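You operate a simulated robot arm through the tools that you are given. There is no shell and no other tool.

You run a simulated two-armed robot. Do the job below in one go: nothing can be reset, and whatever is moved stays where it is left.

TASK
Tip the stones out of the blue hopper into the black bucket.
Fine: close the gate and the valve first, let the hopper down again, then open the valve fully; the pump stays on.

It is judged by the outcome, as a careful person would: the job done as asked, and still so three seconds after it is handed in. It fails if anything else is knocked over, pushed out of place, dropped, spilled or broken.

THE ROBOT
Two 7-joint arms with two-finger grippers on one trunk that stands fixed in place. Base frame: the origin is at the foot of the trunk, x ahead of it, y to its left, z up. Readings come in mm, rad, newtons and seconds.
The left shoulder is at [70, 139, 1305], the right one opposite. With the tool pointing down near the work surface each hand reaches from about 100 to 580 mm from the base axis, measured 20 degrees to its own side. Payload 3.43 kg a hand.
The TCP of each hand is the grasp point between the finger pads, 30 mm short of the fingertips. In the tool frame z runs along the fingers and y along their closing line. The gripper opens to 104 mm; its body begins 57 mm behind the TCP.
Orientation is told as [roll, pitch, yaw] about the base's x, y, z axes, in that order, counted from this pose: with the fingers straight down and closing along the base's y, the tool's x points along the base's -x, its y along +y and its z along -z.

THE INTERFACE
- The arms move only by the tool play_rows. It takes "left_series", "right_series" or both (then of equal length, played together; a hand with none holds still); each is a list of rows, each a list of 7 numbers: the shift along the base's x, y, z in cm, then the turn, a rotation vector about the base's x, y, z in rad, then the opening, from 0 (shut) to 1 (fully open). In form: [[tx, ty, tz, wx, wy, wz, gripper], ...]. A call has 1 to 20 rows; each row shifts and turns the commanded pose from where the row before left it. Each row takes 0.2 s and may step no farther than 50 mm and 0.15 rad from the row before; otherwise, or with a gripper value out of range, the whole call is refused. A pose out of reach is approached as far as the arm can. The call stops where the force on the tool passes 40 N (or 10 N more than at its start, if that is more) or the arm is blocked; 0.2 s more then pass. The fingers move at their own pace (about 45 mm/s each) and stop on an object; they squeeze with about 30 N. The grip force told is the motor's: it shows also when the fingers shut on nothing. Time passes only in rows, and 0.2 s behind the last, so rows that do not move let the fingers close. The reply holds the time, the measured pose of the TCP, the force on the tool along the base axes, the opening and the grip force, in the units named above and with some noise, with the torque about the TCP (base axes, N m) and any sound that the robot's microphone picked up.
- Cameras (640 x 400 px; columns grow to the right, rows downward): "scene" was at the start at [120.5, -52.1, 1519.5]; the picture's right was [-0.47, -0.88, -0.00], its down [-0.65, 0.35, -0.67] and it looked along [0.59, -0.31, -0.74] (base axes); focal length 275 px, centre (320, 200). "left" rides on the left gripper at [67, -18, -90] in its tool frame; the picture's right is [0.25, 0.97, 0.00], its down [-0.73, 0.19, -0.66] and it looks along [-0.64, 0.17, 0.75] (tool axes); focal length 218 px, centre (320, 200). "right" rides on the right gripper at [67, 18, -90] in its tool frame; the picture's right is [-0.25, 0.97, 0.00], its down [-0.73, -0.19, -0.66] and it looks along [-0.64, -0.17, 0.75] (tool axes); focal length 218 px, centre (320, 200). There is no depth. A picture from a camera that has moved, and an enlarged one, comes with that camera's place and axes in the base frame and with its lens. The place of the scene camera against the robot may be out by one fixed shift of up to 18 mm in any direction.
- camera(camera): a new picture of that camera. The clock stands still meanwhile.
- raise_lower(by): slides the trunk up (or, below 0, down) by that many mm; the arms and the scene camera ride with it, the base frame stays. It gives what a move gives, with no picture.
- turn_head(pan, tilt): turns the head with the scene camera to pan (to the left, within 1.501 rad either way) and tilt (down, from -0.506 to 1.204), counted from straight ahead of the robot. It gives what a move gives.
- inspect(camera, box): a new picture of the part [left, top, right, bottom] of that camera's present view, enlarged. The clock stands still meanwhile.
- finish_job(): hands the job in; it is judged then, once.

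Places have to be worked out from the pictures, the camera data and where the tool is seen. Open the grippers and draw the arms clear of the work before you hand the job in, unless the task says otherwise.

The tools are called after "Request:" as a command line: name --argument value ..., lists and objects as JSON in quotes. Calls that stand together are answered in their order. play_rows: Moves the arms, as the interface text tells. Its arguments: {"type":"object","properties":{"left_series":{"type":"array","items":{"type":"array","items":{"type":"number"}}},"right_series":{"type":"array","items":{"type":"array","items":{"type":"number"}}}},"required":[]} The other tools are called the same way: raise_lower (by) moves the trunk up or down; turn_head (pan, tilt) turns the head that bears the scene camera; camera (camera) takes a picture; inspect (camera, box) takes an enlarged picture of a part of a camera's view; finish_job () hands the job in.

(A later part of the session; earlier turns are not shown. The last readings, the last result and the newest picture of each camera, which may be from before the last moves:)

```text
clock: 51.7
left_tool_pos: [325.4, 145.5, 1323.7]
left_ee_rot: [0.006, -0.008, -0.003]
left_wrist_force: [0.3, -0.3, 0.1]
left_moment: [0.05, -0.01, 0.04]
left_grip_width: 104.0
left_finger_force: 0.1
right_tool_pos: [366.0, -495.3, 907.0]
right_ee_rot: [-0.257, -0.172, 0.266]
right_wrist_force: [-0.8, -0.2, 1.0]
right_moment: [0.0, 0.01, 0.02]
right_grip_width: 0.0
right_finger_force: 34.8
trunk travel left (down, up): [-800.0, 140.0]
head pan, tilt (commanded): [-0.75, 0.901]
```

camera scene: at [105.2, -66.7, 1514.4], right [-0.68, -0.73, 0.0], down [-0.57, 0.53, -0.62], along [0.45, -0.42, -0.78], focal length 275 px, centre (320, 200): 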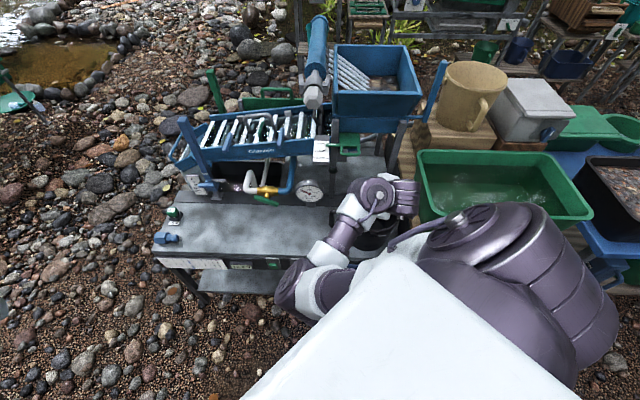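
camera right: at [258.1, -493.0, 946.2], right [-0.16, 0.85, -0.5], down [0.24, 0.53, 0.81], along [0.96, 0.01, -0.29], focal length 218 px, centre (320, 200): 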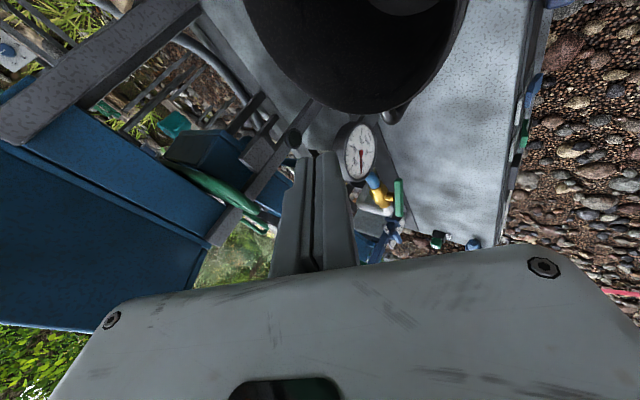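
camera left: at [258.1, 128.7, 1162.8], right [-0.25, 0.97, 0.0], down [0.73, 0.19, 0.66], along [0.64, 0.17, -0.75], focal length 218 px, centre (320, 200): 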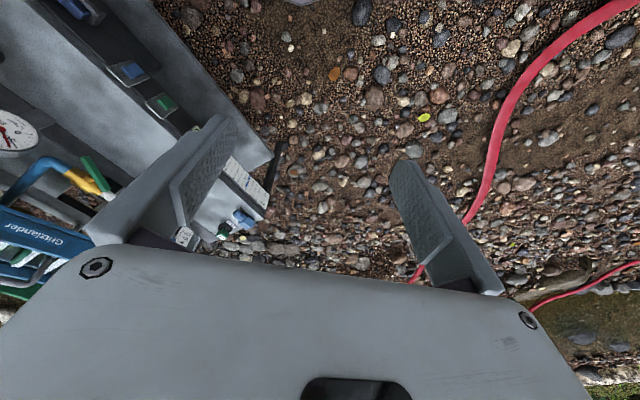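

Good, no flags. I complete the rotation to straight-down.

Request:
play_rows --right_series '[[0, 0, 0, 0.0767, 0.0693, -0.0797, 0], [0, 0, 0, 0.0767, 0.0693, -0.0797, 0], [0, 0, 0, 0.0767, 0.0693, -0.0797, 0]]'

Request:
camera --camera "scene"

```text
clock: 52.5
left_tool_pos: [325.1, 149.0, 1322.5]
left_ee_rot: [0.005, -0.007, -0.003]
left_wrist_force: [0.0, 0.7, 0.1]
left_moment: [-0.02, -0.04, 0.03]
left_grip_width: 103.9
left_finger_force: 0.0
right_tool_pos: [356.7, -482.1, 882.1]
right_ee_rot: [-0.043, -0.033, 0.041]
right_wrist_force: [0.0, 0.2, 0.3]
right_moment: [-0.01, -0.01, 0.02]
right_grip_width: 0.0
right_finger_force: 34.6
right hand out of reach, approached as far as the arm can: row 2, 3
trunk travel left (down, up): [-800.0, 140.0]
head pan, tilt (commanded): [-0.75, 0.901]
```

```text
taken
camera scene: at [105.9, -65.6, 1514.4], right [-0.68, -0.73, 0.0], down [-0.57, 0.53, -0.62], along [0.45, -0.42, -0.78], focal length 275 px, centre (320, 200)
```

scene: 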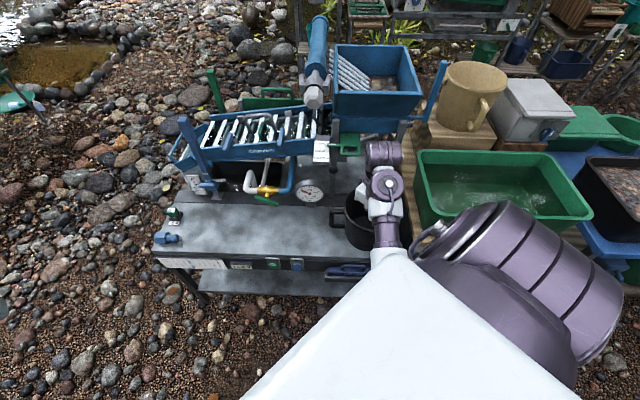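

Near straight-down it hits a limit again at (357,-482,882). I look at the arm's actual posture from the head to understand where the elbow is.

Request:
turn_head --pan -1.3 --tilt 1.0

Request:
camera --camera "scene"

```text
clock: 53.5
left_tool_pos: [323.9, 147.5, 1323.1]
left_ee_rot: [0.005, -0.008, -0.006]
left_wrist_force: [-0.4, -0.1, 0.3]
left_moment: [0.03, -0.01, -0.02]
left_grip_width: 104.2
left_finger_force: 0.1
right_tool_pos: [356.5, -482.1, 881.0]
right_ee_rot: [-0.045, -0.035, 0.045]
right_wrist_force: [0.8, 0.2, -0.3]
right_moment: [0.03, 0.02, -0.02]
right_grip_width: 0.0
right_finger_force: 34.4
trunk travel left (down, up): [-800.0, 140.0]
head pan, tilt (commanded): [-1.3, 1.0]
```

```text
taken
camera scene: at [69.5, -81.9, 1507.1], right [-0.96, -0.27, 0.0], down [-0.23, 0.81, -0.54], along [0.14, -0.52, -0.84], focal length 275 px, centre (320, 200)
```

scene: 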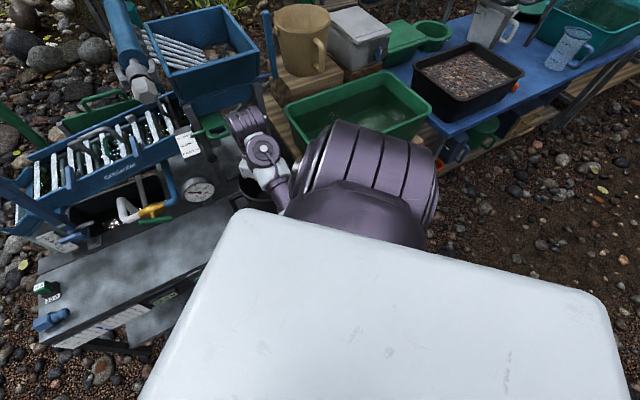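

The elbow is now low, with the forearm reaching up to the hand, so pointing the tool forward is the natural posture. I tilt the tool toward the bench's back (keeping the wrist roll as it is) and watch for flags.

Request:
play_rows --right_series '[[0, 0, 0, -0.1, -0.1, 0, 0], [0, 0, 0, -0.1, -0.1, 0, 0], [0, 0, 0, -0.1, -0.1, 0, 0], [0, 0, 0, -0.1, -0.1, 0, 0]]'

```text
clock: 54.5
left_tool_pos: [322.2, 146.4, 1324.5]
left_ee_rot: [0.004, -0.01, -0.005]
left_wrist_force: [0.2, -0.4, 0.6]
left_moment: [-0.02, -0.03, -0.02]
left_grip_width: 103.6
left_finger_force: 0.0
right_tool_pos: [356.4, -482.2, 882.8]
right_ee_rot: [-0.489, -0.406, 0.146]
right_wrist_force: [0.5, 0.0, 0.3]
right_moment: [0.02, -0.01, -0.01]
right_grip_width: 0.1
right_finger_force: 35.4
trunk travel left (down, up): [-800.0, 140.0]
head pan, tilt (commanded): [-1.3, 1.0]
```

Free so far. I continue tilting to near horizontal and raise slightly to the gate's height.

Request:
play_rows --right_series '[[0, 0, 0.5, -0.1, -0.1, 0, 0], [0, 0, 0.5, -0.1, -0.1, 0, 0], [0, 0, 0.5, -0.1, -0.1, 0, 0], [0, 0, 0.5, -0.1, -0.1, 0, 0]]'

Request:
turn_head --pan -0.75 --tilt 0.8

Request:
camera --camera "scene"

Request:
camera --camera "right"

```text
clock: 55.5
left_tool_pos: [323.5, 146.6, 1324.1]
left_ee_rot: [0.005, -0.008, -0.004]
left_wrist_force: [0.7, -0.4, -0.3]
left_moment: [-0.01, 0.0, 0.0]
left_grip_width: 104.0
left_finger_force: 0.0
right_tool_pos: [356.0, -483.1, 901.6]
right_ee_rot: [-1.073, -0.676, 0.454]
right_wrist_force: [0.3, 0.6, 0.1]
right_moment: [-0.02, 0.01, 0.02]
right_grip_width: 0.0
right_finger_force: 34.8
trunk travel left (down, up): [-800.0, 140.0]
head pan, tilt (commanded): [-1.3, 1.0]
```

```text
clock: 56.4
left_tool_pos: [325.0, 146.9, 1323.6]
left_ee_rot: [0.006, -0.007, -0.003]
left_wrist_force: [-0.7, -0.7, 0.4]
left_moment: [-0.02, -0.01, 0.0]
left_grip_width: 103.9
left_finger_force: 0.0
right_tool_pos: [356.6, -483.5, 900.5]
right_ee_rot: [-1.069, -0.675, 0.45]
right_wrist_force: [-0.3, -0.7, -0.4]
right_moment: [0.02, -0.01, 0.03]
right_grip_width: 0.0
right_finger_force: 34.8
trunk travel left (down, up): [-800.0, 140.0]
head pan, tilt (commanded): [-0.75, 0.799]
```

```text
taken
camera scene: at [109.6, -69.9, 1522.2], right [-0.68, -0.73, 0.0], down [-0.52, 0.49, -0.7], along [0.51, -0.48, -0.72], focal length 275 px, centre (320, 200)
```

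scene: 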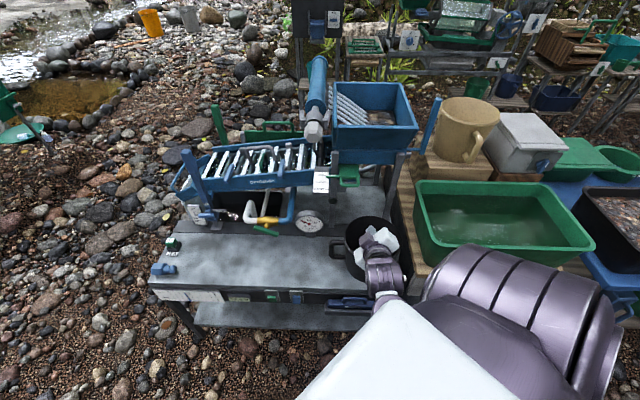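

```text
taken
camera right: at [255.9, -434.9, 880.5], right [0.45, 0.74, -0.5], down [0.03, 0.55, 0.83], along [0.89, -0.39, 0.23], focal length 218 px, centre (320, 200)
```

right: 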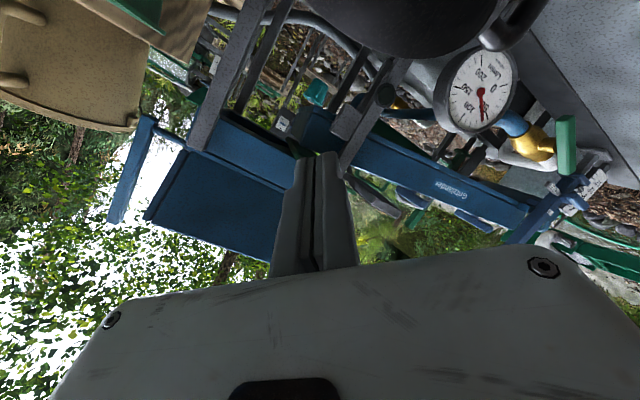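

No flags, tool points back and 22° down with a straight wrist. I move to about 27 mm in front of the gate bar at its height.

Request:
play_rows --right_series '[[3.05, -1.2, 0.65, 0, 0, 0, 0], [3.05, -1.2, 0.65, 0, 0, 0, 0], [3.05, -1.2, 0.65, 0, 0, 0, 0], [3.05, -1.2, 0.65, 0, 0, 0, 0]]'

Request:
camera --camera "scene"

Request:
inspect --camera "scene" --box '[290, 140, 410, 215]'

Request:
inspect --camera "right" --box '[220, 80, 412, 200]'

```text
clock: 57.4
left_tool_pos: [327.0, 145.1, 1323.5]
left_ee_rot: [0.007, -0.005, -0.002]
left_wrist_force: [0.4, 0.0, 0.2]
left_moment: [-0.04, 0.02, 0.02]
left_grip_width: 104.2
left_finger_force: 0.1
right_tool_pos: [479.0, -531.9, 924.9]
right_ee_rot: [-1.068, -0.673, 0.451]
right_wrist_force: [-0.2, 0.5, -0.3]
right_moment: [-0.01, -0.01, 0.0]
right_grip_width: 0.0
right_finger_force: 35.0
trunk travel left (down, up): [-800.0, 140.0]
head pan, tilt (commanded): [-0.75, 0.799]
```

```text
taken
camera scene: at [111.5, -70.7, 1522.1], right [-0.68, -0.73, 0.0], down [-0.53, 0.49, -0.7], along [0.51, -0.48, -0.72], focal length 275 px, centre (320, 200)
```

scene: 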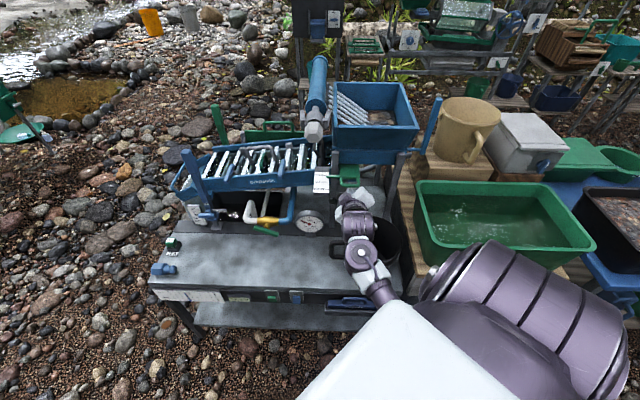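

```text
5.33 times, centred on (350, 178) of scene
camera zoom: at [111.5, -70.7, 1522.1], right [-0.68, -0.73, 0.0], down [-0.53, 0.49, -0.7], along [0.51, -0.48, -0.72], focal length 1465 px, centre (160, 320)
```

zoom: 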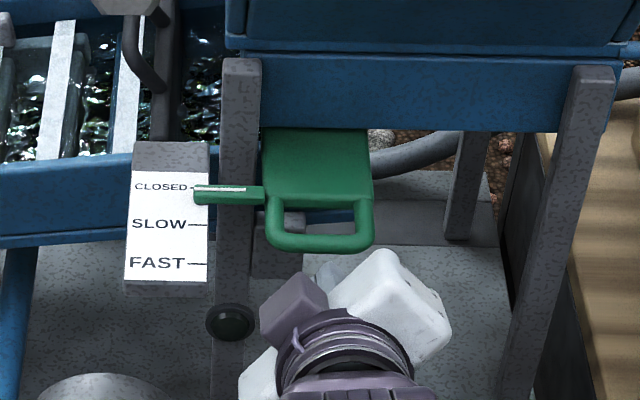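

```text
3.33 times, centred on (316, 140) of right
camera zoom: at [378.7, -484.4, 905.5], right [0.45, 0.74, -0.5], down [0.03, 0.55, 0.83], along [0.89, -0.39, 0.23], focal length 728 px, centre (333, 400)
```

zoom: 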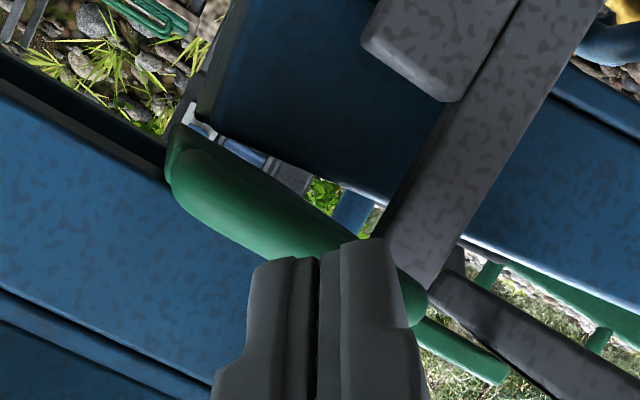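

Prediction and picture agree: the fingertips are aligned with the bar, about 25 mm away. I push on along the depth direction.

Request:
play_rows --right_series '[[0.7, -0.7, 0, 0, 0, 0, 0], [0.5, -0.5, 0, 0, 0, 0, 0], [0.35, -0.35, 0, 0, 0, 0, 0], [0.25, -0.25, 0, 0, 0, 0, 0], [0.25, -0.25, 0, 0, 0, 0, 0]]'

Request:
inspect --camera "scene" --box '[290, 140, 410, 215]'

Request:
inspect --camera "right" --box '[220, 80, 412, 200]'

```text
clock: 58.6
left_tool_pos: [324.7, 146.1, 1324.0]
left_ee_rot: [0.005, -0.008, -0.005]
left_wrist_force: [-0.2, -0.1, -0.1]
left_moment: [-0.05, 0.01, -0.01]
left_grip_width: 104.1
left_finger_force: 0.0
right_tool_pos: [500.0, -551.3, 927.8]
right_ee_rot: [-1.069, -0.674, 0.451]
right_wrist_force: [0.0, 0.5, 0.1]
right_moment: [-0.01, -0.01, 0.01]
right_grip_width: 0.0
right_finger_force: 35.3
trunk travel left (down, up): [-800.0, 140.0]
head pan, tilt (commanded): [-0.75, 0.799]
```

```text
5.33 times, centred on (350, 178) of scene
camera zoom: at [109.7, -70.0, 1522.3], right [-0.68, -0.73, 0.0], down [-0.52, 0.49, -0.7], along [0.51, -0.48, -0.72], focal length 1465 px, centre (160, 320)
```

zoom: 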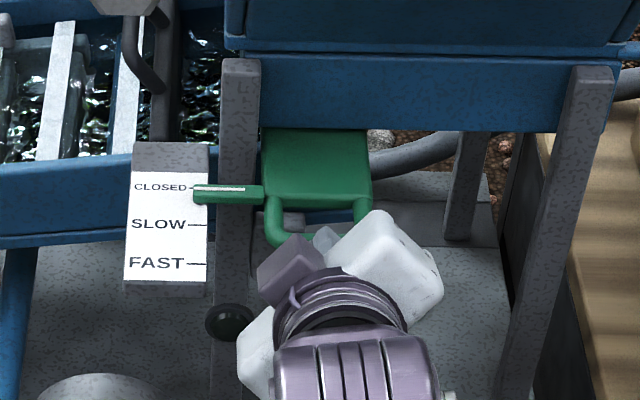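

```text
3.33 times, centred on (316, 140) of right
camera zoom: at [398.9, -503.8, 907.2], right [0.45, 0.74, -0.5], down [0.03, 0.55, 0.83], along [0.89, -0.39, 0.23], focal length 728 px, centre (333, 400)
```

zoom: 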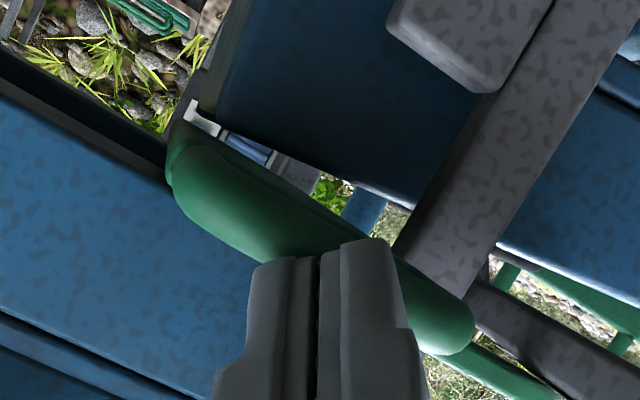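

Not yet in clear contact. I continue in small steps.

Request:
play_rows --right_series '[[0.25, -0.25, 0, 0, 0, 0, 0], [0.25, -0.25, 0, 0, 0, 0, 0], [0.25, -0.25, 0, 0, 0, 0, 0]]'

Request:
inspect --camera "scene" --box '[290, 140, 410, 215]'

```text
clock: 59.4
left_tool_pos: [323.9, 147.4, 1323.6]
left_ee_rot: [0.005, -0.008, -0.004]
left_wrist_force: [0.3, -0.1, -0.3]
left_moment: [0.0, -0.01, -0.02]
left_grip_width: 104.0
left_finger_force: 0.0
right_tool_pos: [506.7, -559.4, 928.5]
right_ee_rot: [-1.069, -0.676, 0.451]
right_wrist_force: [-2.1, 1.4, 2.3]
right_moment: [0.0, -0.04, 0.01]
right_grip_width: 0.1
right_finger_force: 34.7
trunk travel left (down, up): [-800.0, 140.0]
head pan, tilt (commanded): [-0.75, 0.799]
```

```text
5.33 times, centred on (350, 178) of scene
camera zoom: at [108.9, -69.5, 1522.4], right [-0.68, -0.73, 0.0], down [-0.52, 0.49, -0.7], along [0.51, -0.48, -0.72], focal length 1465 px, centre (160, 320)
```

zoom: 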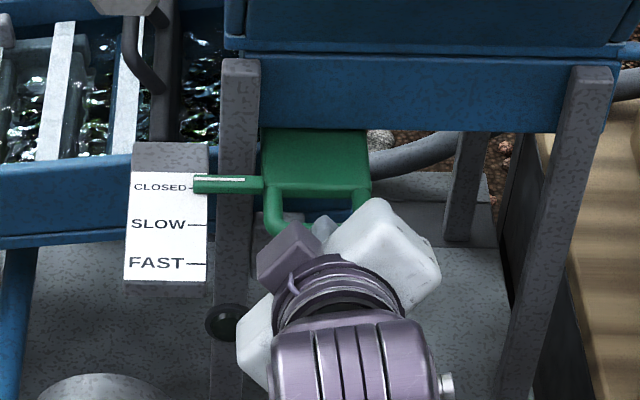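

The pointer now straddles the CLOSED line with a few newtons of force. I nudge a little further to confirm the stop.

Request:
play_rows --right_series '[[0.2, -0.2, 0, 0, 0, 0, 0], [0.2, -0.2, 0, 0, 0, 0, 0]]'

Request:
inspect --camera "scene" --box '[290, 140, 410, 215]'

```text
clock: 60.0
left_tool_pos: [322.0, 149.4, 1323.7]
left_ee_rot: [0.003, -0.01, -0.004]
left_wrist_force: [0.1, 0.7, -0.4]
left_moment: [-0.01, 0.0, -0.02]
left_grip_width: 104.4
left_finger_force: 0.0
right_tool_pos: [507.4, -560.9, 928.3]
right_ee_rot: [-1.07, -0.677, 0.453]
right_wrist_force: [-14.6, 15.4, 1.4]
right_moment: [0.09, 0.18, 0.03]
right_grip_width: 5.9
right_finger_force: 34.5
trunk travel left (down, up): [-800.0, 140.0]
head pan, tilt (commanded): [-0.75, 0.799]
```

```text
5.33 times, centred on (350, 178) of scene
camera zoom: at [106.2, -66.5, 1522.6], right [-0.68, -0.73, 0.0], down [-0.52, 0.49, -0.7], along [0.51, -0.48, -0.71], focal length 1465 px, centre (160, 320)
```

zoom: 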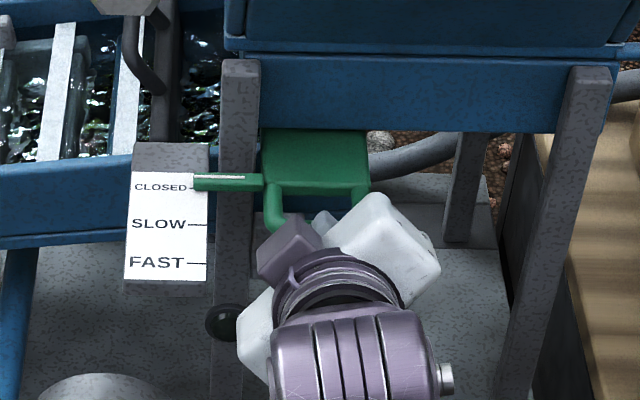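

The force rose to about 21 N: the gate is at its stop with the pointer on CLOSED. I back the right hand off, and lower the left hand a bit for a better second view of the valve.

Request:
play_rows --right_series '[[-0.7, 0.7, 0, 0, 0, 0, 0], [-1.4, 1.4, 0, 0, 0, 0, 0], [-2.1, 2.1, 0, 0, 0, 0, 0], [-2.1, 2.1, 0, 0, 0, 0, 0]]' --left_series '[[0, 0, 0, 0, 0, 0, 1], [1, 0, -4, 0, 0, 0, 1], [1, 0, -4, 0, 0, 0, 1], [1, 0, -4, 0, 0, 0, 1]]'

Request:
inspect --camera "scene" --box '[230, 140, 390, 240]'

Request:
camera --camera "left"

Request:
camera --camera "right"

```text
clock: 61.0
left_tool_pos: [354.7, 146.0, 1201.2]
left_ee_rot: [0.006, -0.007, -0.003]
left_wrist_force: [-0.9, -0.4, 0.3]
left_moment: [-0.03, -0.01, -0.02]
left_grip_width: 103.7
left_finger_force: 0.0
right_tool_pos: [449.0, -499.7, 926.2]
right_ee_rot: [-1.069, -0.676, 0.452]
right_wrist_force: [-0.5, 0.3, 0.1]
right_moment: [-0.03, -0.02, 0.0]
right_grip_width: 0.1
right_finger_force: 34.5
trunk travel left (down, up): [-800.0, 140.0]
head pan, tilt (commanded): [-0.75, 0.799]
```

```text
4.00 times, centred on (310, 190) of scene
camera zoom: at [109.9, -69.5, 1522.3], right [-0.68, -0.73, 0.0], down [-0.52, 0.49, -0.7], along [0.51, -0.48, -0.72], focal length 1099 px, centre (360, 240)
```

zoom: 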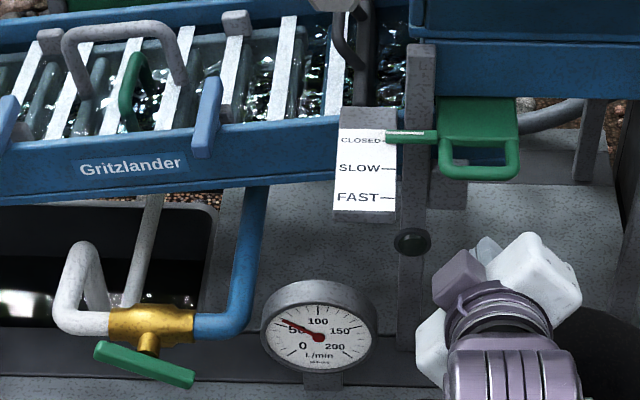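

```text
taken
camera left: at [287.2, 129.3, 1290.3], right [-0.25, 0.97, 0.0], down [0.73, 0.19, 0.66], along [0.64, 0.17, -0.75], focal length 218 px, centre (320, 200)
```

left: 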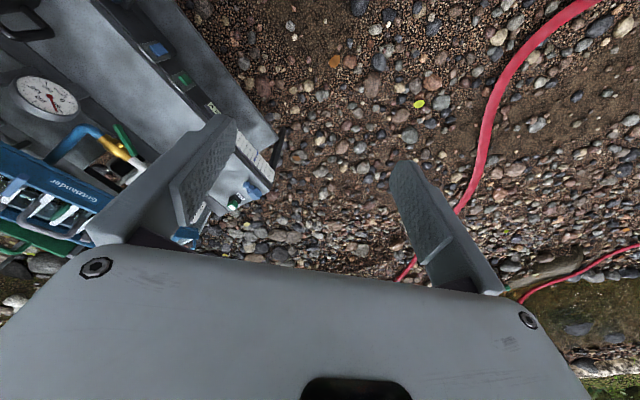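

```text
taken
camera right: at [348.4, -450.8, 906.6], right [0.45, 0.74, -0.5], down [0.03, 0.55, 0.83], along [0.89, -0.39, 0.23], focal length 218 px, centre (320, 200)
```

right: 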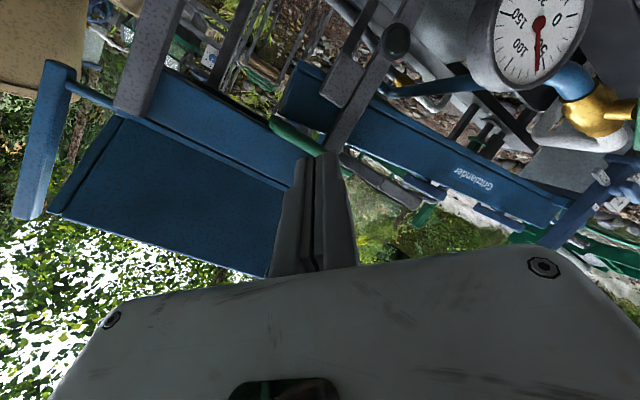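

The gate reads CLOSED. Now I zoom the left camera on the valve lever for a wide-baseline fix.

Request:
inspect --camera "left" --box '[0, 60, 160, 160]'

Request:
inspect --camera "right" --box '[480, 0, 640, 160]'

```text
4.00 times, centred on (80, 110) of left
camera zoom: at [287.2, 129.3, 1290.3], right [-0.25, 0.97, 0.0], down [0.73, 0.19, 0.66], along [0.64, 0.17, -0.75], focal length 873 px, centre (1280, 560)
```

zoom: 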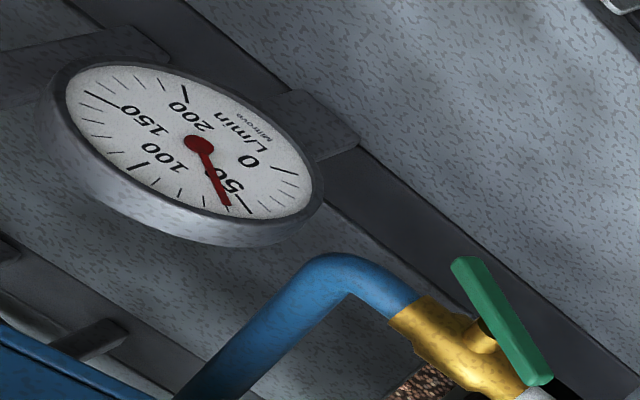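

```text
2.50 times, centred on (560, 80) of right
camera zoom: at [348.4, -450.8, 906.6], right [0.45, 0.74, -0.5], down [0.03, 0.55, 0.83], along [0.89, -0.39, 0.23], focal length 546 px, centre (-280, 500)
```

zoom: 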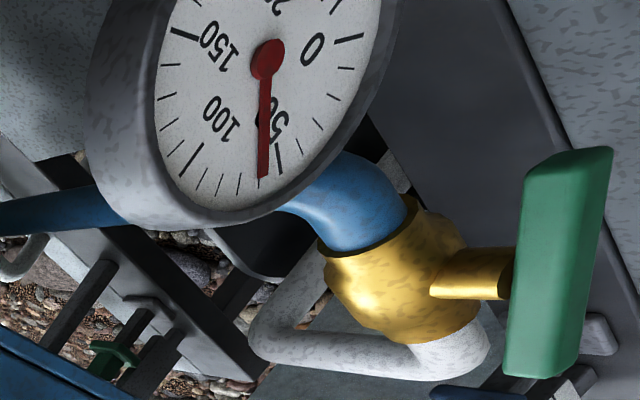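

The valve lever's centre is at about (700,-335,710), 92 mm long, tilted 28.5° (left end A at (729,-306,732) high). I move the right hand left along the bench at z≈926 toward the valve, in two short calls.

Request:
play_rows --right_series '[[1.9, 3.4, 0, 0, 0, 0, 0], [1.9, 3.4, 0, 0, 0, 0, 0], [1.9, 3.4, 0, 0, 0, 0, 0]]'

Request:
play_rows --right_series '[[2.2, 3.4, 0, 0, 0, 0, 0], [2.2, 3.4, 0, 0, 0, 0, 0], [2.2, 3.4, 0, 0, 0, 0, 0]]'

Request:
camera --camera "scene"

```text
clock: 61.8
left_tool_pos: [355.0, 146.7, 1200.4]
left_ee_rot: [0.007, -0.008, -0.004]
left_wrist_force: [0.0, 0.0, -0.4]
left_moment: [0.04, -0.02, -0.01]
left_grip_width: 104.2
left_finger_force: 0.0
right_tool_pos: [504.3, -396.2, 928.5]
right_ee_rot: [-1.071, -0.673, 0.454]
right_wrist_force: [-0.4, 0.4, 0.5]
right_moment: [0.0, -0.02, -0.01]
right_grip_width: 0.1
right_finger_force: 34.9
trunk travel left (down, up): [-800.0, 140.0]
head pan, tilt (commanded): [-0.75, 0.799]
```

```text
clock: 62.8
left_tool_pos: [353.4, 146.7, 1200.7]
left_ee_rot: [0.006, -0.006, -0.002]
left_wrist_force: [0.1, -0.1, -0.1]
left_moment: [-0.02, -0.03, 0.02]
left_grip_width: 104.1
left_finger_force: 0.1
right_tool_pos: [563.0, -336.5, 928.9]
right_ee_rot: [-1.158, -0.619, 0.489]
right_wrist_force: [0.5, -0.6, -0.4]
right_moment: [-0.03, 0.0, -0.01]
right_grip_width: 0.0
right_finger_force: 34.7
trunk travel left (down, up): [-800.0, 140.0]
head pan, tilt (commanded): [-0.75, 0.799]
stopped in row 3 (right hand): the arm was blocked; the commanded pose is now the measured one
```

```text
taken
camera scene: at [109.7, -69.6, 1522.3], right [-0.68, -0.73, 0.0], down [-0.52, 0.49, -0.7], along [0.51, -0.48, -0.72], focal length 275 px, centre (320, 200)
```

scene: 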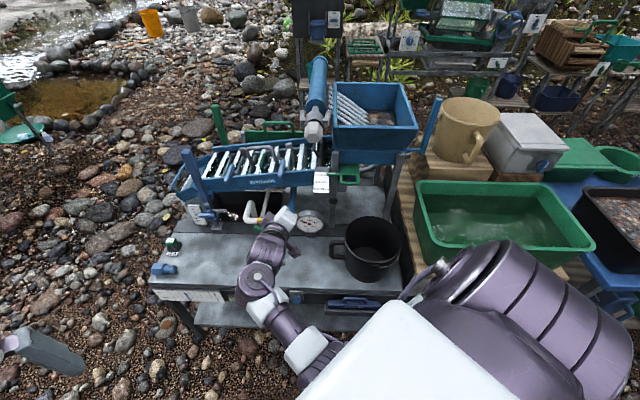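

The elbow has met my own trunk, it seems (elbow in front of the chest). Lowering the trunk while keeping the hand up will straighten the arm and move the elbow away from the body. I lower 130 mm: the hand goes to z≈800, still well above the bench.

Request:
raise_lower --by -130

Request:
play_rows --right_series '[[1.5, 0, 2, 0, 0, 0, 0], [1.5, 0, 2, 0, 0, 0, 0]]'

```text
clock: 64.4
left_tool_pos: [353.6, 147.4, 1071.5]
left_ee_rot: [0.007, -0.006, -0.004]
left_wrist_force: [-0.1, -0.2, -0.1]
left_moment: [0.04, 0.01, -0.02]
left_grip_width: 103.9
left_finger_force: 0.0
right_tool_pos: [563.2, -335.7, 798.1]
right_ee_rot: [-1.156, -0.617, 0.487]
right_wrist_force: [0.4, -0.7, 0.3]
right_moment: [0.01, 0.04, 0.0]
right_grip_width: 0.0
right_finger_force: 34.8
trunk travel left (down, up): [-670.0, 270.0]
head pan, tilt (commanded): [-0.75, 0.799]
```

```text
clock: 65.0
left_tool_pos: [354.6, 147.2, 1070.0]
left_ee_rot: [0.005, -0.006, -0.004]
left_wrist_force: [0.1, -0.1, 0.5]
left_moment: [-0.03, -0.01, -0.03]
left_grip_width: 103.8
left_finger_force: 0.0
right_tool_pos: [589.3, -346.3, 837.3]
right_ee_rot: [-1.173, -0.604, 0.492]
right_wrist_force: [0.4, -0.2, 0.4]
right_moment: [0.02, 0.01, -0.03]
right_grip_width: 0.0
right_finger_force: 34.3
trunk travel left (down, up): [-670.0, 270.0]
head pan, tilt (commanded): [-0.75, 0.799]
```

That moves freely. I raise the hand again and lower the trunk another 130 mm.

Request:
play_rows --right_series '[[0.5, 0.5, 2.5, 0, 0, 0, 0], [0.5, 0.5, 2.5, 0, 0, 0, 0], [0.5, 0.5, 2.5, 0, 0, 0, 0]]'

Request:
raise_lower --by -130

Request:
camera --camera "scene"

```text
clock: 65.8
left_tool_pos: [354.6, 147.5, 1071.3]
left_ee_rot: [0.005, -0.007, -0.004]
left_wrist_force: [0.4, -0.1, -1.1]
left_moment: [0.02, -0.01, -0.01]
left_grip_width: 104.1
left_finger_force: 0.1
right_tool_pos: [604.8, -343.6, 919.3]
right_ee_rot: [-1.204, -0.597, 0.494]
right_wrist_force: [-0.2, 0.3, 0.9]
right_moment: [0.01, -0.01, -0.01]
right_grip_width: 0.2
right_finger_force: 35.2
trunk travel left (down, up): [-670.0, 270.0]
head pan, tilt (commanded): [-0.75, 0.799]
```

```text
clock: 67.4
left_tool_pos: [353.5, 146.8, 941.0]
left_ee_rot: [0.006, -0.008, -0.002]
left_wrist_force: [-0.7, 1.3, 0.4]
left_moment: [0.0, -0.05, 0.01]
left_grip_width: 104.3
left_finger_force: 0.0
right_tool_pos: [605.7, -343.4, 790.6]
right_ee_rot: [-1.204, -0.605, 0.494]
right_wrist_force: [0.7, -0.3, -0.3]
right_moment: [-0.01, -0.02, 0.01]
right_grip_width: 0.0
right_finger_force: 34.9
trunk travel left (down, up): [-540.0, 400.0]
head pan, tilt (commanded): [-0.75, 0.799]
```

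```text
taken
camera scene: at [109.5, -69.9, 1262.3], right [-0.68, -0.73, 0.0], down [-0.52, 0.49, -0.7], along [0.51, -0.48, -0.72], focal length 275 px, centre (320, 200)
```

scene: 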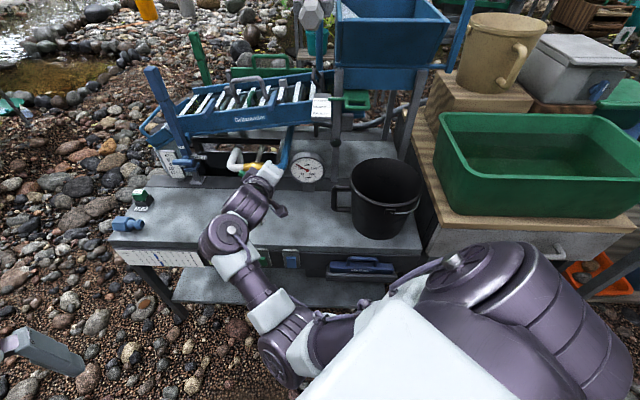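

The arm is straighter now, elbow low in front of me. I check the right camera for the valve and current tool direction.

Request:
camera --camera "right"

Request:
inspect --camera "scene" --box '[190, 110, 350, 210]'

```text
taken
camera right: at [507.6, -294.4, 766.5], right [0.47, 0.65, -0.6], down [0.06, 0.65, 0.75], along [0.88, -0.39, 0.27], focal length 218 px, centre (320, 200)
```

right: 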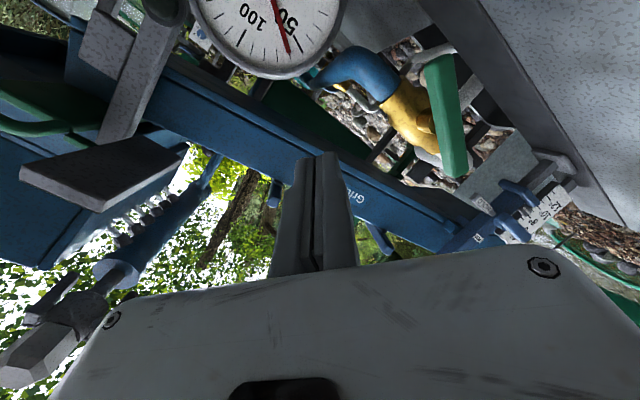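

```text
4.00 times, centred on (270, 160) of scene
camera zoom: at [109.5, -69.9, 1262.3], right [-0.68, -0.73, 0.0], down [-0.52, 0.49, -0.7], along [0.51, -0.48, -0.72], focal length 1099 px, centre (520, 360)
```

zoom: 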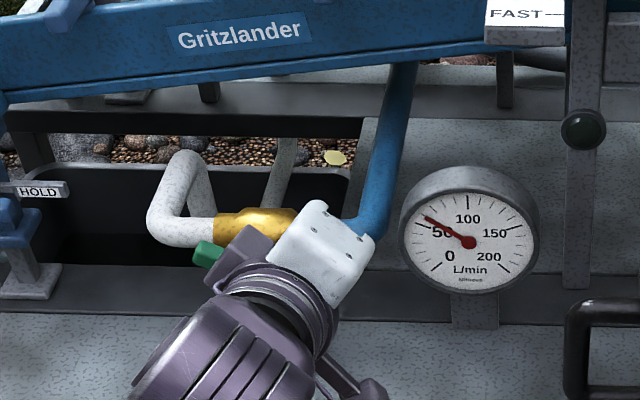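

The lever is where I computed it (predicted and seen pixels agree within 8 px). I plan to push the lever's left end A up from below-left; for palm clearance I tilt the tool ~20° more downward and move left, rising a little.

Request:
play_rows --right_series '[[1.5, 1.6, 2, 0.0825, 0.0825, 0, 0], [1.5, 1.6, 2, 0.0825, 0.0825, 0, 0], [1.5, 1.6, 2, 0.0825, 0.0825, 0, 0]]'

Request:
raise_lower --by -60

Request:
play_rows --right_series '[[1.7, 1.9, 1, 0, 0, 0, 0], [1.7, 1.9, 1, 0, 0, 0, 0]]'

```text
clock: 68.2
left_tool_pos: [354.6, 147.2, 940.0]
left_ee_rot: [0.005, -0.005, -0.005]
left_wrist_force: [0.7, 0.0, -0.1]
left_moment: [-0.01, 0.02, -0.01]
left_grip_width: 104.2
left_finger_force: 0.1
right_tool_pos: [661.2, -294.5, 836.4]
right_ee_rot: [-0.796, -0.474, 0.279]
right_wrist_force: [-0.8, 0.2, -0.2]
right_moment: [0.0, 0.0, -0.03]
right_grip_width: 0.0
right_finger_force: 34.7
right hand out of reach, approached as far as the arm can: row 3
trunk travel left (down, up): [-540.0, 400.0]
head pan, tilt (commanded): [-0.75, 0.799]
```

```text
clock: 69.2
left_tool_pos: [355.2, 147.3, 881.3]
left_ee_rot: [0.004, -0.007, -0.003]
left_wrist_force: [-0.9, -0.4, 0.6]
left_moment: [0.0, -0.02, -0.05]
left_grip_width: 103.9
left_finger_force: 0.0
right_tool_pos: [661.7, -296.6, 779.0]
right_ee_rot: [-0.794, -0.481, 0.273]
right_wrist_force: [-0.2, 0.1, 0.5]
right_moment: [-0.02, 0.0, 0.04]
right_grip_width: 0.3
right_finger_force: 34.6
trunk travel left (down, up): [-480.0, 460.0]
head pan, tilt (commanded): [-0.75, 0.799]
```

```text
clock: 69.8
left_tool_pos: [354.7, 147.6, 881.1]
left_ee_rot: [0.007, -0.007, -0.004]
left_wrist_force: [-0.4, -0.3, -0.5]
left_moment: [-0.03, 0.04, 0.02]
left_grip_width: 104.1
left_finger_force: 0.1
right_tool_pos: [701.1, -244.3, 793.3]
right_ee_rot: [-0.776, -0.484, 0.286]
right_wrist_force: [0.9, -0.7, 0.1]
right_moment: [-0.03, -0.01, -0.02]
right_grip_width: 0.0
right_finger_force: 34.5
right hand out of reach, approached as far as the arm can: row 2
trunk travel left (down, up): [-480.0, 460.0]
head pan, tilt (commanded): [-0.75, 0.799]
```

The hand is near (701,-244,793), left of the valve, with slight reach flags. I check the picture before descending.

Request:
camera --camera "scene"

Request:
camera --camera "right"

```text
taken
camera scene: at [109.6, -69.3, 1202.3], right [-0.68, -0.73, 0.0], down [-0.52, 0.49, -0.7], along [0.51, -0.48, -0.72], focal length 275 px, centre (320, 200)
```

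scene: 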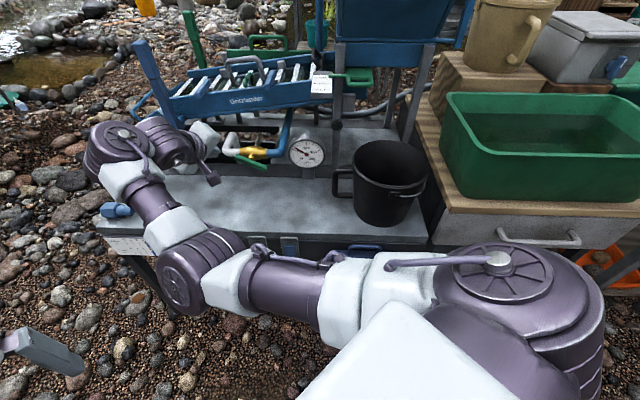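

```text
taken
camera right: at [599.0, -194.7, 808.9], right [0.32, 0.81, -0.48], down [0.26, 0.41, 0.87], along [0.91, -0.41, -0.08], focal length 218 px, centre (320, 200)
```

right: 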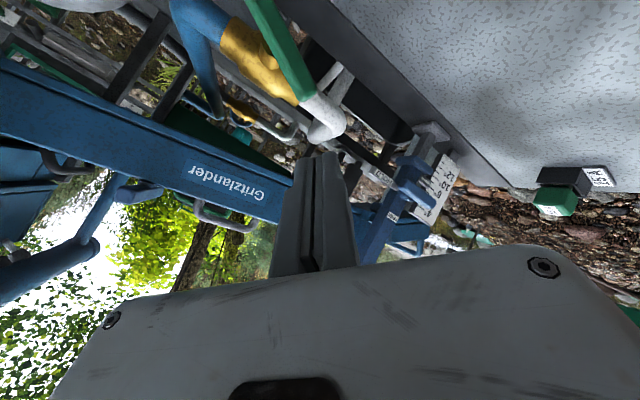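

The arm reaches across with the elbow to the left, so I let the tool azimuth turn ~20° toward +x to ease the wrist, while descending in front-left of the lever to z≈695.

Request:
play_rows --right_series '[[0.06, -0.35, -2, 0, 0, 0.09, 0], [0.06, -0.35, -2, 0, 0, 0.09, 0], [0.06, -0.35, -2, 0, 0, 0.09, 0]]'

Request:
camera --camera "right"

Request:
inspect --camera "scene" --box '[150, 90, 310, 190]'

```text
clock: 70.6
left_tool_pos: [355.8, 147.3, 881.3]
left_ee_rot: [0.006, -0.006, -0.003]
left_wrist_force: [0.5, -0.2, 0.7]
left_moment: [0.0, 0.0, -0.01]
left_grip_width: 103.9
left_finger_force: 0.0
right_tool_pos: [703.8, -257.0, 736.9]
right_ee_rot: [-0.784, -0.485, 0.559]
right_wrist_force: [0.6, -0.1, 0.1]
right_moment: [-0.02, 0.0, 0.04]
right_grip_width: 0.2
right_finger_force: 34.7
trunk travel left (down, up): [-480.0, 460.0]
head pan, tilt (commanded): [-0.75, 0.799]
```

```text
taken
camera right: at [593.2, -236.8, 751.1], right [0.1, 0.87, -0.49], down [0.14, 0.47, 0.87], along [0.99, -0.15, -0.07], focal length 218 px, centre (320, 200)
```

right: 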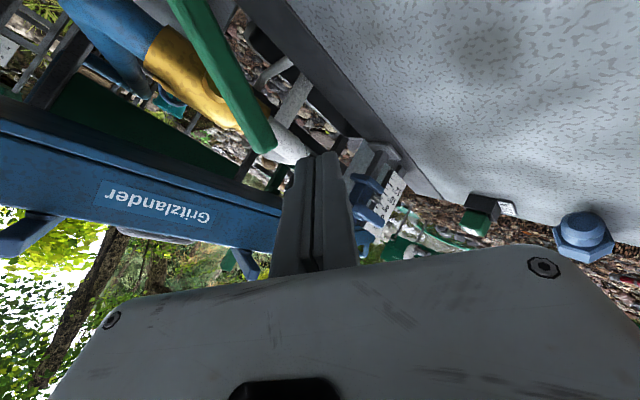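

```text
4.00 times, centred on (230, 140) of scene
camera zoom: at [109.9, -70.3, 1202.2], right [-0.68, -0.73, 0.0], down [-0.52, 0.49, -0.7], along [0.51, -0.48, -0.72], focal length 1099 px, centre (680, 440)
```

zoom: 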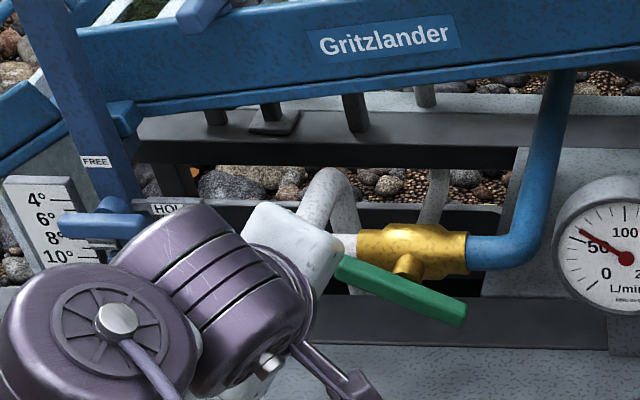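

The view matches predictions (A end seen where expected). I lower to z≈695, then slide in under and left of A.

Request:
play_rows --right_series '[[0, 0, -2.1, 0, 0, 0, 0], [0, 0, -2.1, 0, 0, 0, 0], [0.55, -0.9, 0, 0, 0, 0, 0], [0.55, -0.9, 0, 0, 0, 0, 0], [0.55, -0.9, 0, 0, 0, 0, 0], [0.55, -0.9, 0, 0, 0, 0, 0]]'

Request:
camera --camera "right"

Request:
inspect --camera "right" --box '[200, 60, 400, 185]'

Request:
inspect --camera "scene" --box '[170, 100, 310, 188]'

```text
clock: 72.0
left_tool_pos: [354.5, 146.3, 880.6]
left_ee_rot: [0.006, -0.006, -0.003]
left_wrist_force: [0.6, -0.6, 0.3]
left_moment: [0.01, 0.0, -0.02]
left_grip_width: 104.1
left_finger_force: 0.0
right_tool_pos: [723.2, -290.0, 692.5]
right_ee_rot: [-0.776, -0.485, 0.556]
right_wrist_force: [0.2, 0.3, 0.3]
right_moment: [0.01, 0.0, 0.0]
right_grip_width: 0.0
right_finger_force: 34.4
trunk travel left (down, up): [-480.0, 460.0]
head pan, tilt (commanded): [-0.75, 0.799]
```

```text
taken
camera right: at [613.0, -270.5, 706.6], right [0.09, 0.87, -0.48], down [0.14, 0.47, 0.87], along [0.99, -0.15, -0.08], focal length 218 px, centre (320, 200)
```

right: 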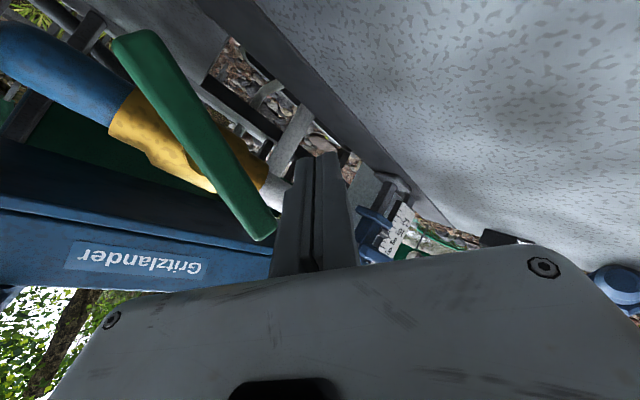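

```text
3.20 times, centred on (300, 122) of right
camera zoom: at [613.0, -270.5, 706.6], right [0.09, 0.87, -0.48], down [0.14, 0.47, 0.87], along [0.99, -0.15, -0.08], focal length 698 px, centre (384, 448)
```

zoom: 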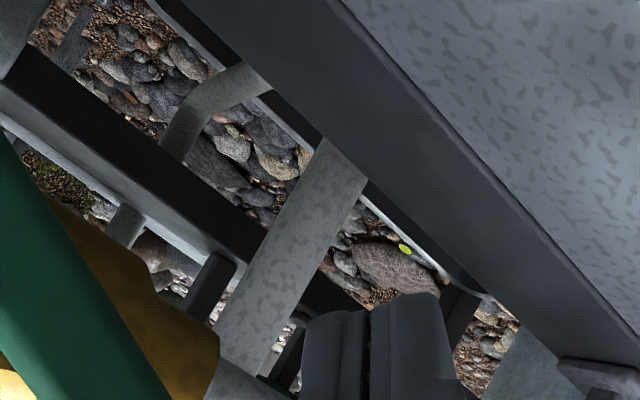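

```text
4.55 times, centred on (240, 144) of scene
camera zoom: at [109.9, -70.2, 1202.2], right [-0.68, -0.73, 0.0], down [-0.52, 0.49, -0.7], along [0.51, -0.48, -0.72], focal length 1248 px, centre (684, 454)
```

zoom: 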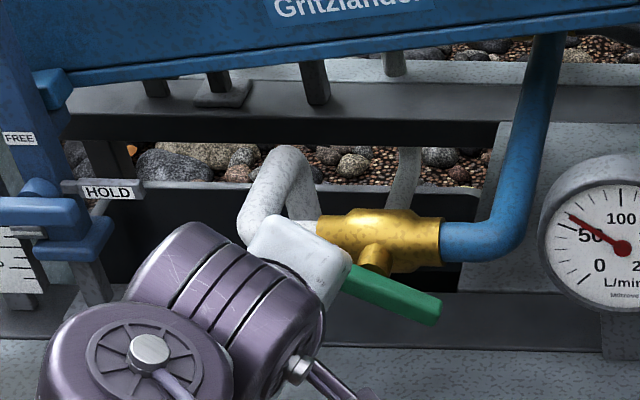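

The fingertips are under-left of A, about 27 mm from contact. I push up along the lever's arc in small steps.

Request:
play_rows --right_series '[[-0.38, -0.38, 1.2, 0, 0, 0, 0], [-0.38, -0.38, 1.27, 0, 0, 0, 0], [0, 0, 0.6, 0, 0, 0, 0], [0, 0, 0.57, 0, 0, 0, 0]]'

Request:
camera --camera "right"

Request:
inspect --camera "scene" --box '[170, 100, 310, 188]'

```text
clock: 73.0
left_tool_pos: [354.1, 147.2, 881.4]
left_ee_rot: [0.007, -0.009, -0.004]
left_wrist_force: [-0.3, 0.4, -0.4]
left_moment: [0.02, -0.01, 0.0]
left_grip_width: 104.0
left_finger_force: 0.0
right_tool_pos: [715.7, -297.8, 731.1]
right_ee_rot: [-0.775, -0.482, 0.556]
right_wrist_force: [0.8, 0.1, 0.3]
right_moment: [0.05, 0.02, -0.02]
right_grip_width: 0.1
right_finger_force: 34.7
trunk travel left (down, up): [-480.0, 460.0]
head pan, tilt (commanded): [-0.75, 0.799]
```

```text
taken
camera right: at [605.2, -278.2, 744.3], right [0.09, 0.87, -0.48], down [0.14, 0.47, 0.87], along [0.99, -0.15, -0.08], focal length 218 px, centre (320, 200)
```

right: 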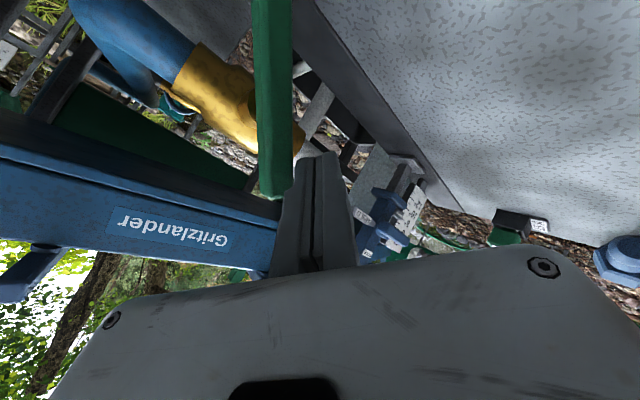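

```text
4.55 times, centred on (240, 144) of scene
camera zoom: at [109.7, -69.8, 1202.3], right [-0.68, -0.73, 0.0], down [-0.52, 0.49, -0.7], along [0.51, -0.48, -0.72], focal length 1248 px, centre (684, 454)
```

zoom: 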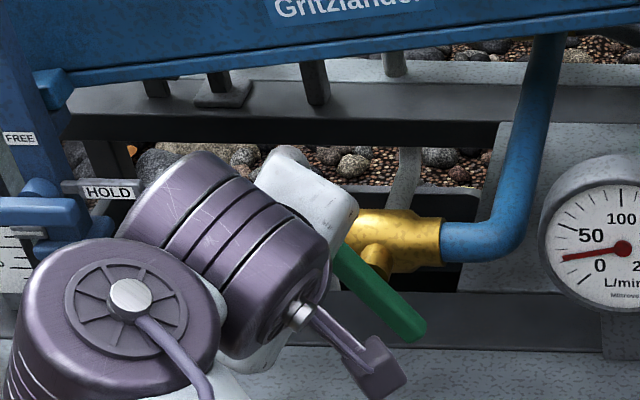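

The flow gauge falls toward 0: this is the closing direction. I continue along the arc to about 90°.

Request:
play_rows --right_series '[[-0.22, -0.22, 0.8, 0, 0, 0, 0], [-0.4, -0.4, 0.91, 0, 0, 0, 0], [-0.27, -0.27, 0.4, 0, 0, 0, 0]]'

Request:
camera --camera "right"

Request:
inspect --camera "scene" --box '[190, 100, 350, 200]'

```text
clock: 73.8
left_tool_pos: [354.7, 147.8, 881.5]
left_ee_rot: [0.005, -0.006, -0.003]
left_wrist_force: [0.0, 0.0, -0.3]
left_moment: [0.0, -0.03, -0.01]
left_grip_width: 104.2
left_finger_force: 0.2
right_tool_pos: [707.5, -307.3, 750.4]
right_ee_rot: [-0.777, -0.483, 0.557]
right_wrist_force: [0.9, 0.8, -0.2]
right_moment: [0.02, 0.0, 0.01]
right_grip_width: 0.1
right_finger_force: 34.4
trunk travel left (down, up): [-480.0, 460.0]
head pan, tilt (commanded): [-0.75, 0.799]
```

```text
taken
camera right: at [596.7, -287.6, 765.0], right [0.09, 0.87, -0.48], down [0.14, 0.47, 0.87], along [0.99, -0.15, -0.08], focal length 218 px, centre (320, 200)
```

right: 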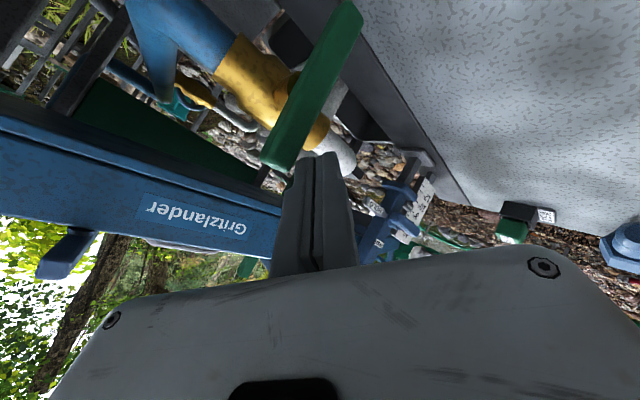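

```text
4.00 times, centred on (270, 150) of scene
camera zoom: at [109.7, -69.9, 1202.3], right [-0.68, -0.73, 0.0], down [-0.52, 0.49, -0.7], along [0.51, -0.48, -0.72], focal length 1099 px, centre (520, 400)
```

zoom: 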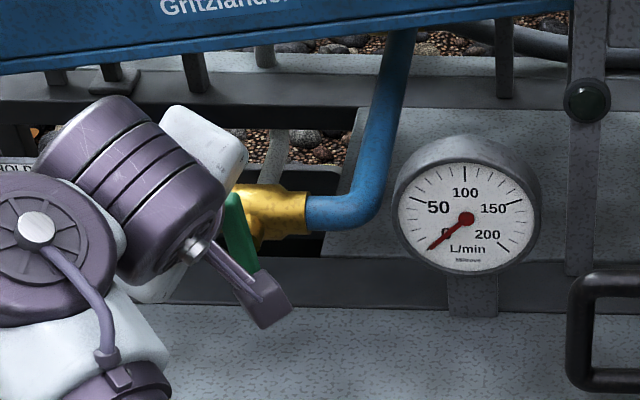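

The gauge now reads 0. I push a bit farther to make sure the lever sits against its closed stop.

Request:
play_rows --right_series '[[-0.25, -0.25, 0.25, 0, 0, 0, 0], [-0.25, -0.25, 0.15, 0, 0, 0, 0]]'

Request:
inspect --camera "scene" --box '[190, 100, 350, 200]'

Request:
camera --camera "right"

```text
clock: 74.4
left_tool_pos: [355.9, 147.6, 880.0]
left_ee_rot: [0.005, -0.003, -0.002]
left_wrist_force: [0.1, -0.3, 1.2]
left_moment: [-0.01, -0.01, 0.01]
left_grip_width: 104.0
left_finger_force: 0.0
right_tool_pos: [704.0, -310.1, 751.7]
right_ee_rot: [-0.773, -0.479, 0.562]
right_wrist_force: [14.2, 9.6, -3.7]
right_moment: [0.09, -0.07, 0.21]
right_grip_width: 0.0
right_finger_force: 35.0
trunk travel left (down, up): [-480.0, 460.0]
head pan, tilt (commanded): [-0.75, 0.799]
```

```text
4.00 times, centred on (270, 150) of scene
camera zoom: at [112.5, -68.6, 1202.0], right [-0.68, -0.73, 0.0], down [-0.53, 0.49, -0.7], along [0.51, -0.48, -0.72], focal length 1099 px, centre (520, 400)
```

zoom: 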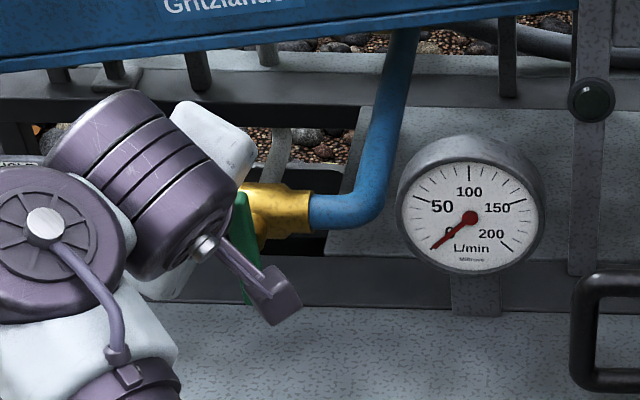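

```text
taken
camera right: at [594.1, -290.4, 767.1], right [0.09, 0.87, -0.48], down [0.14, 0.47, 0.87], along [0.99, -0.14, -0.08], focal length 218 px, centre (320, 200)
```

right: 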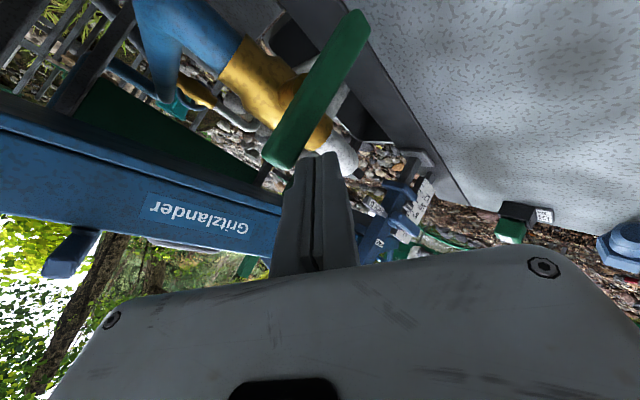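

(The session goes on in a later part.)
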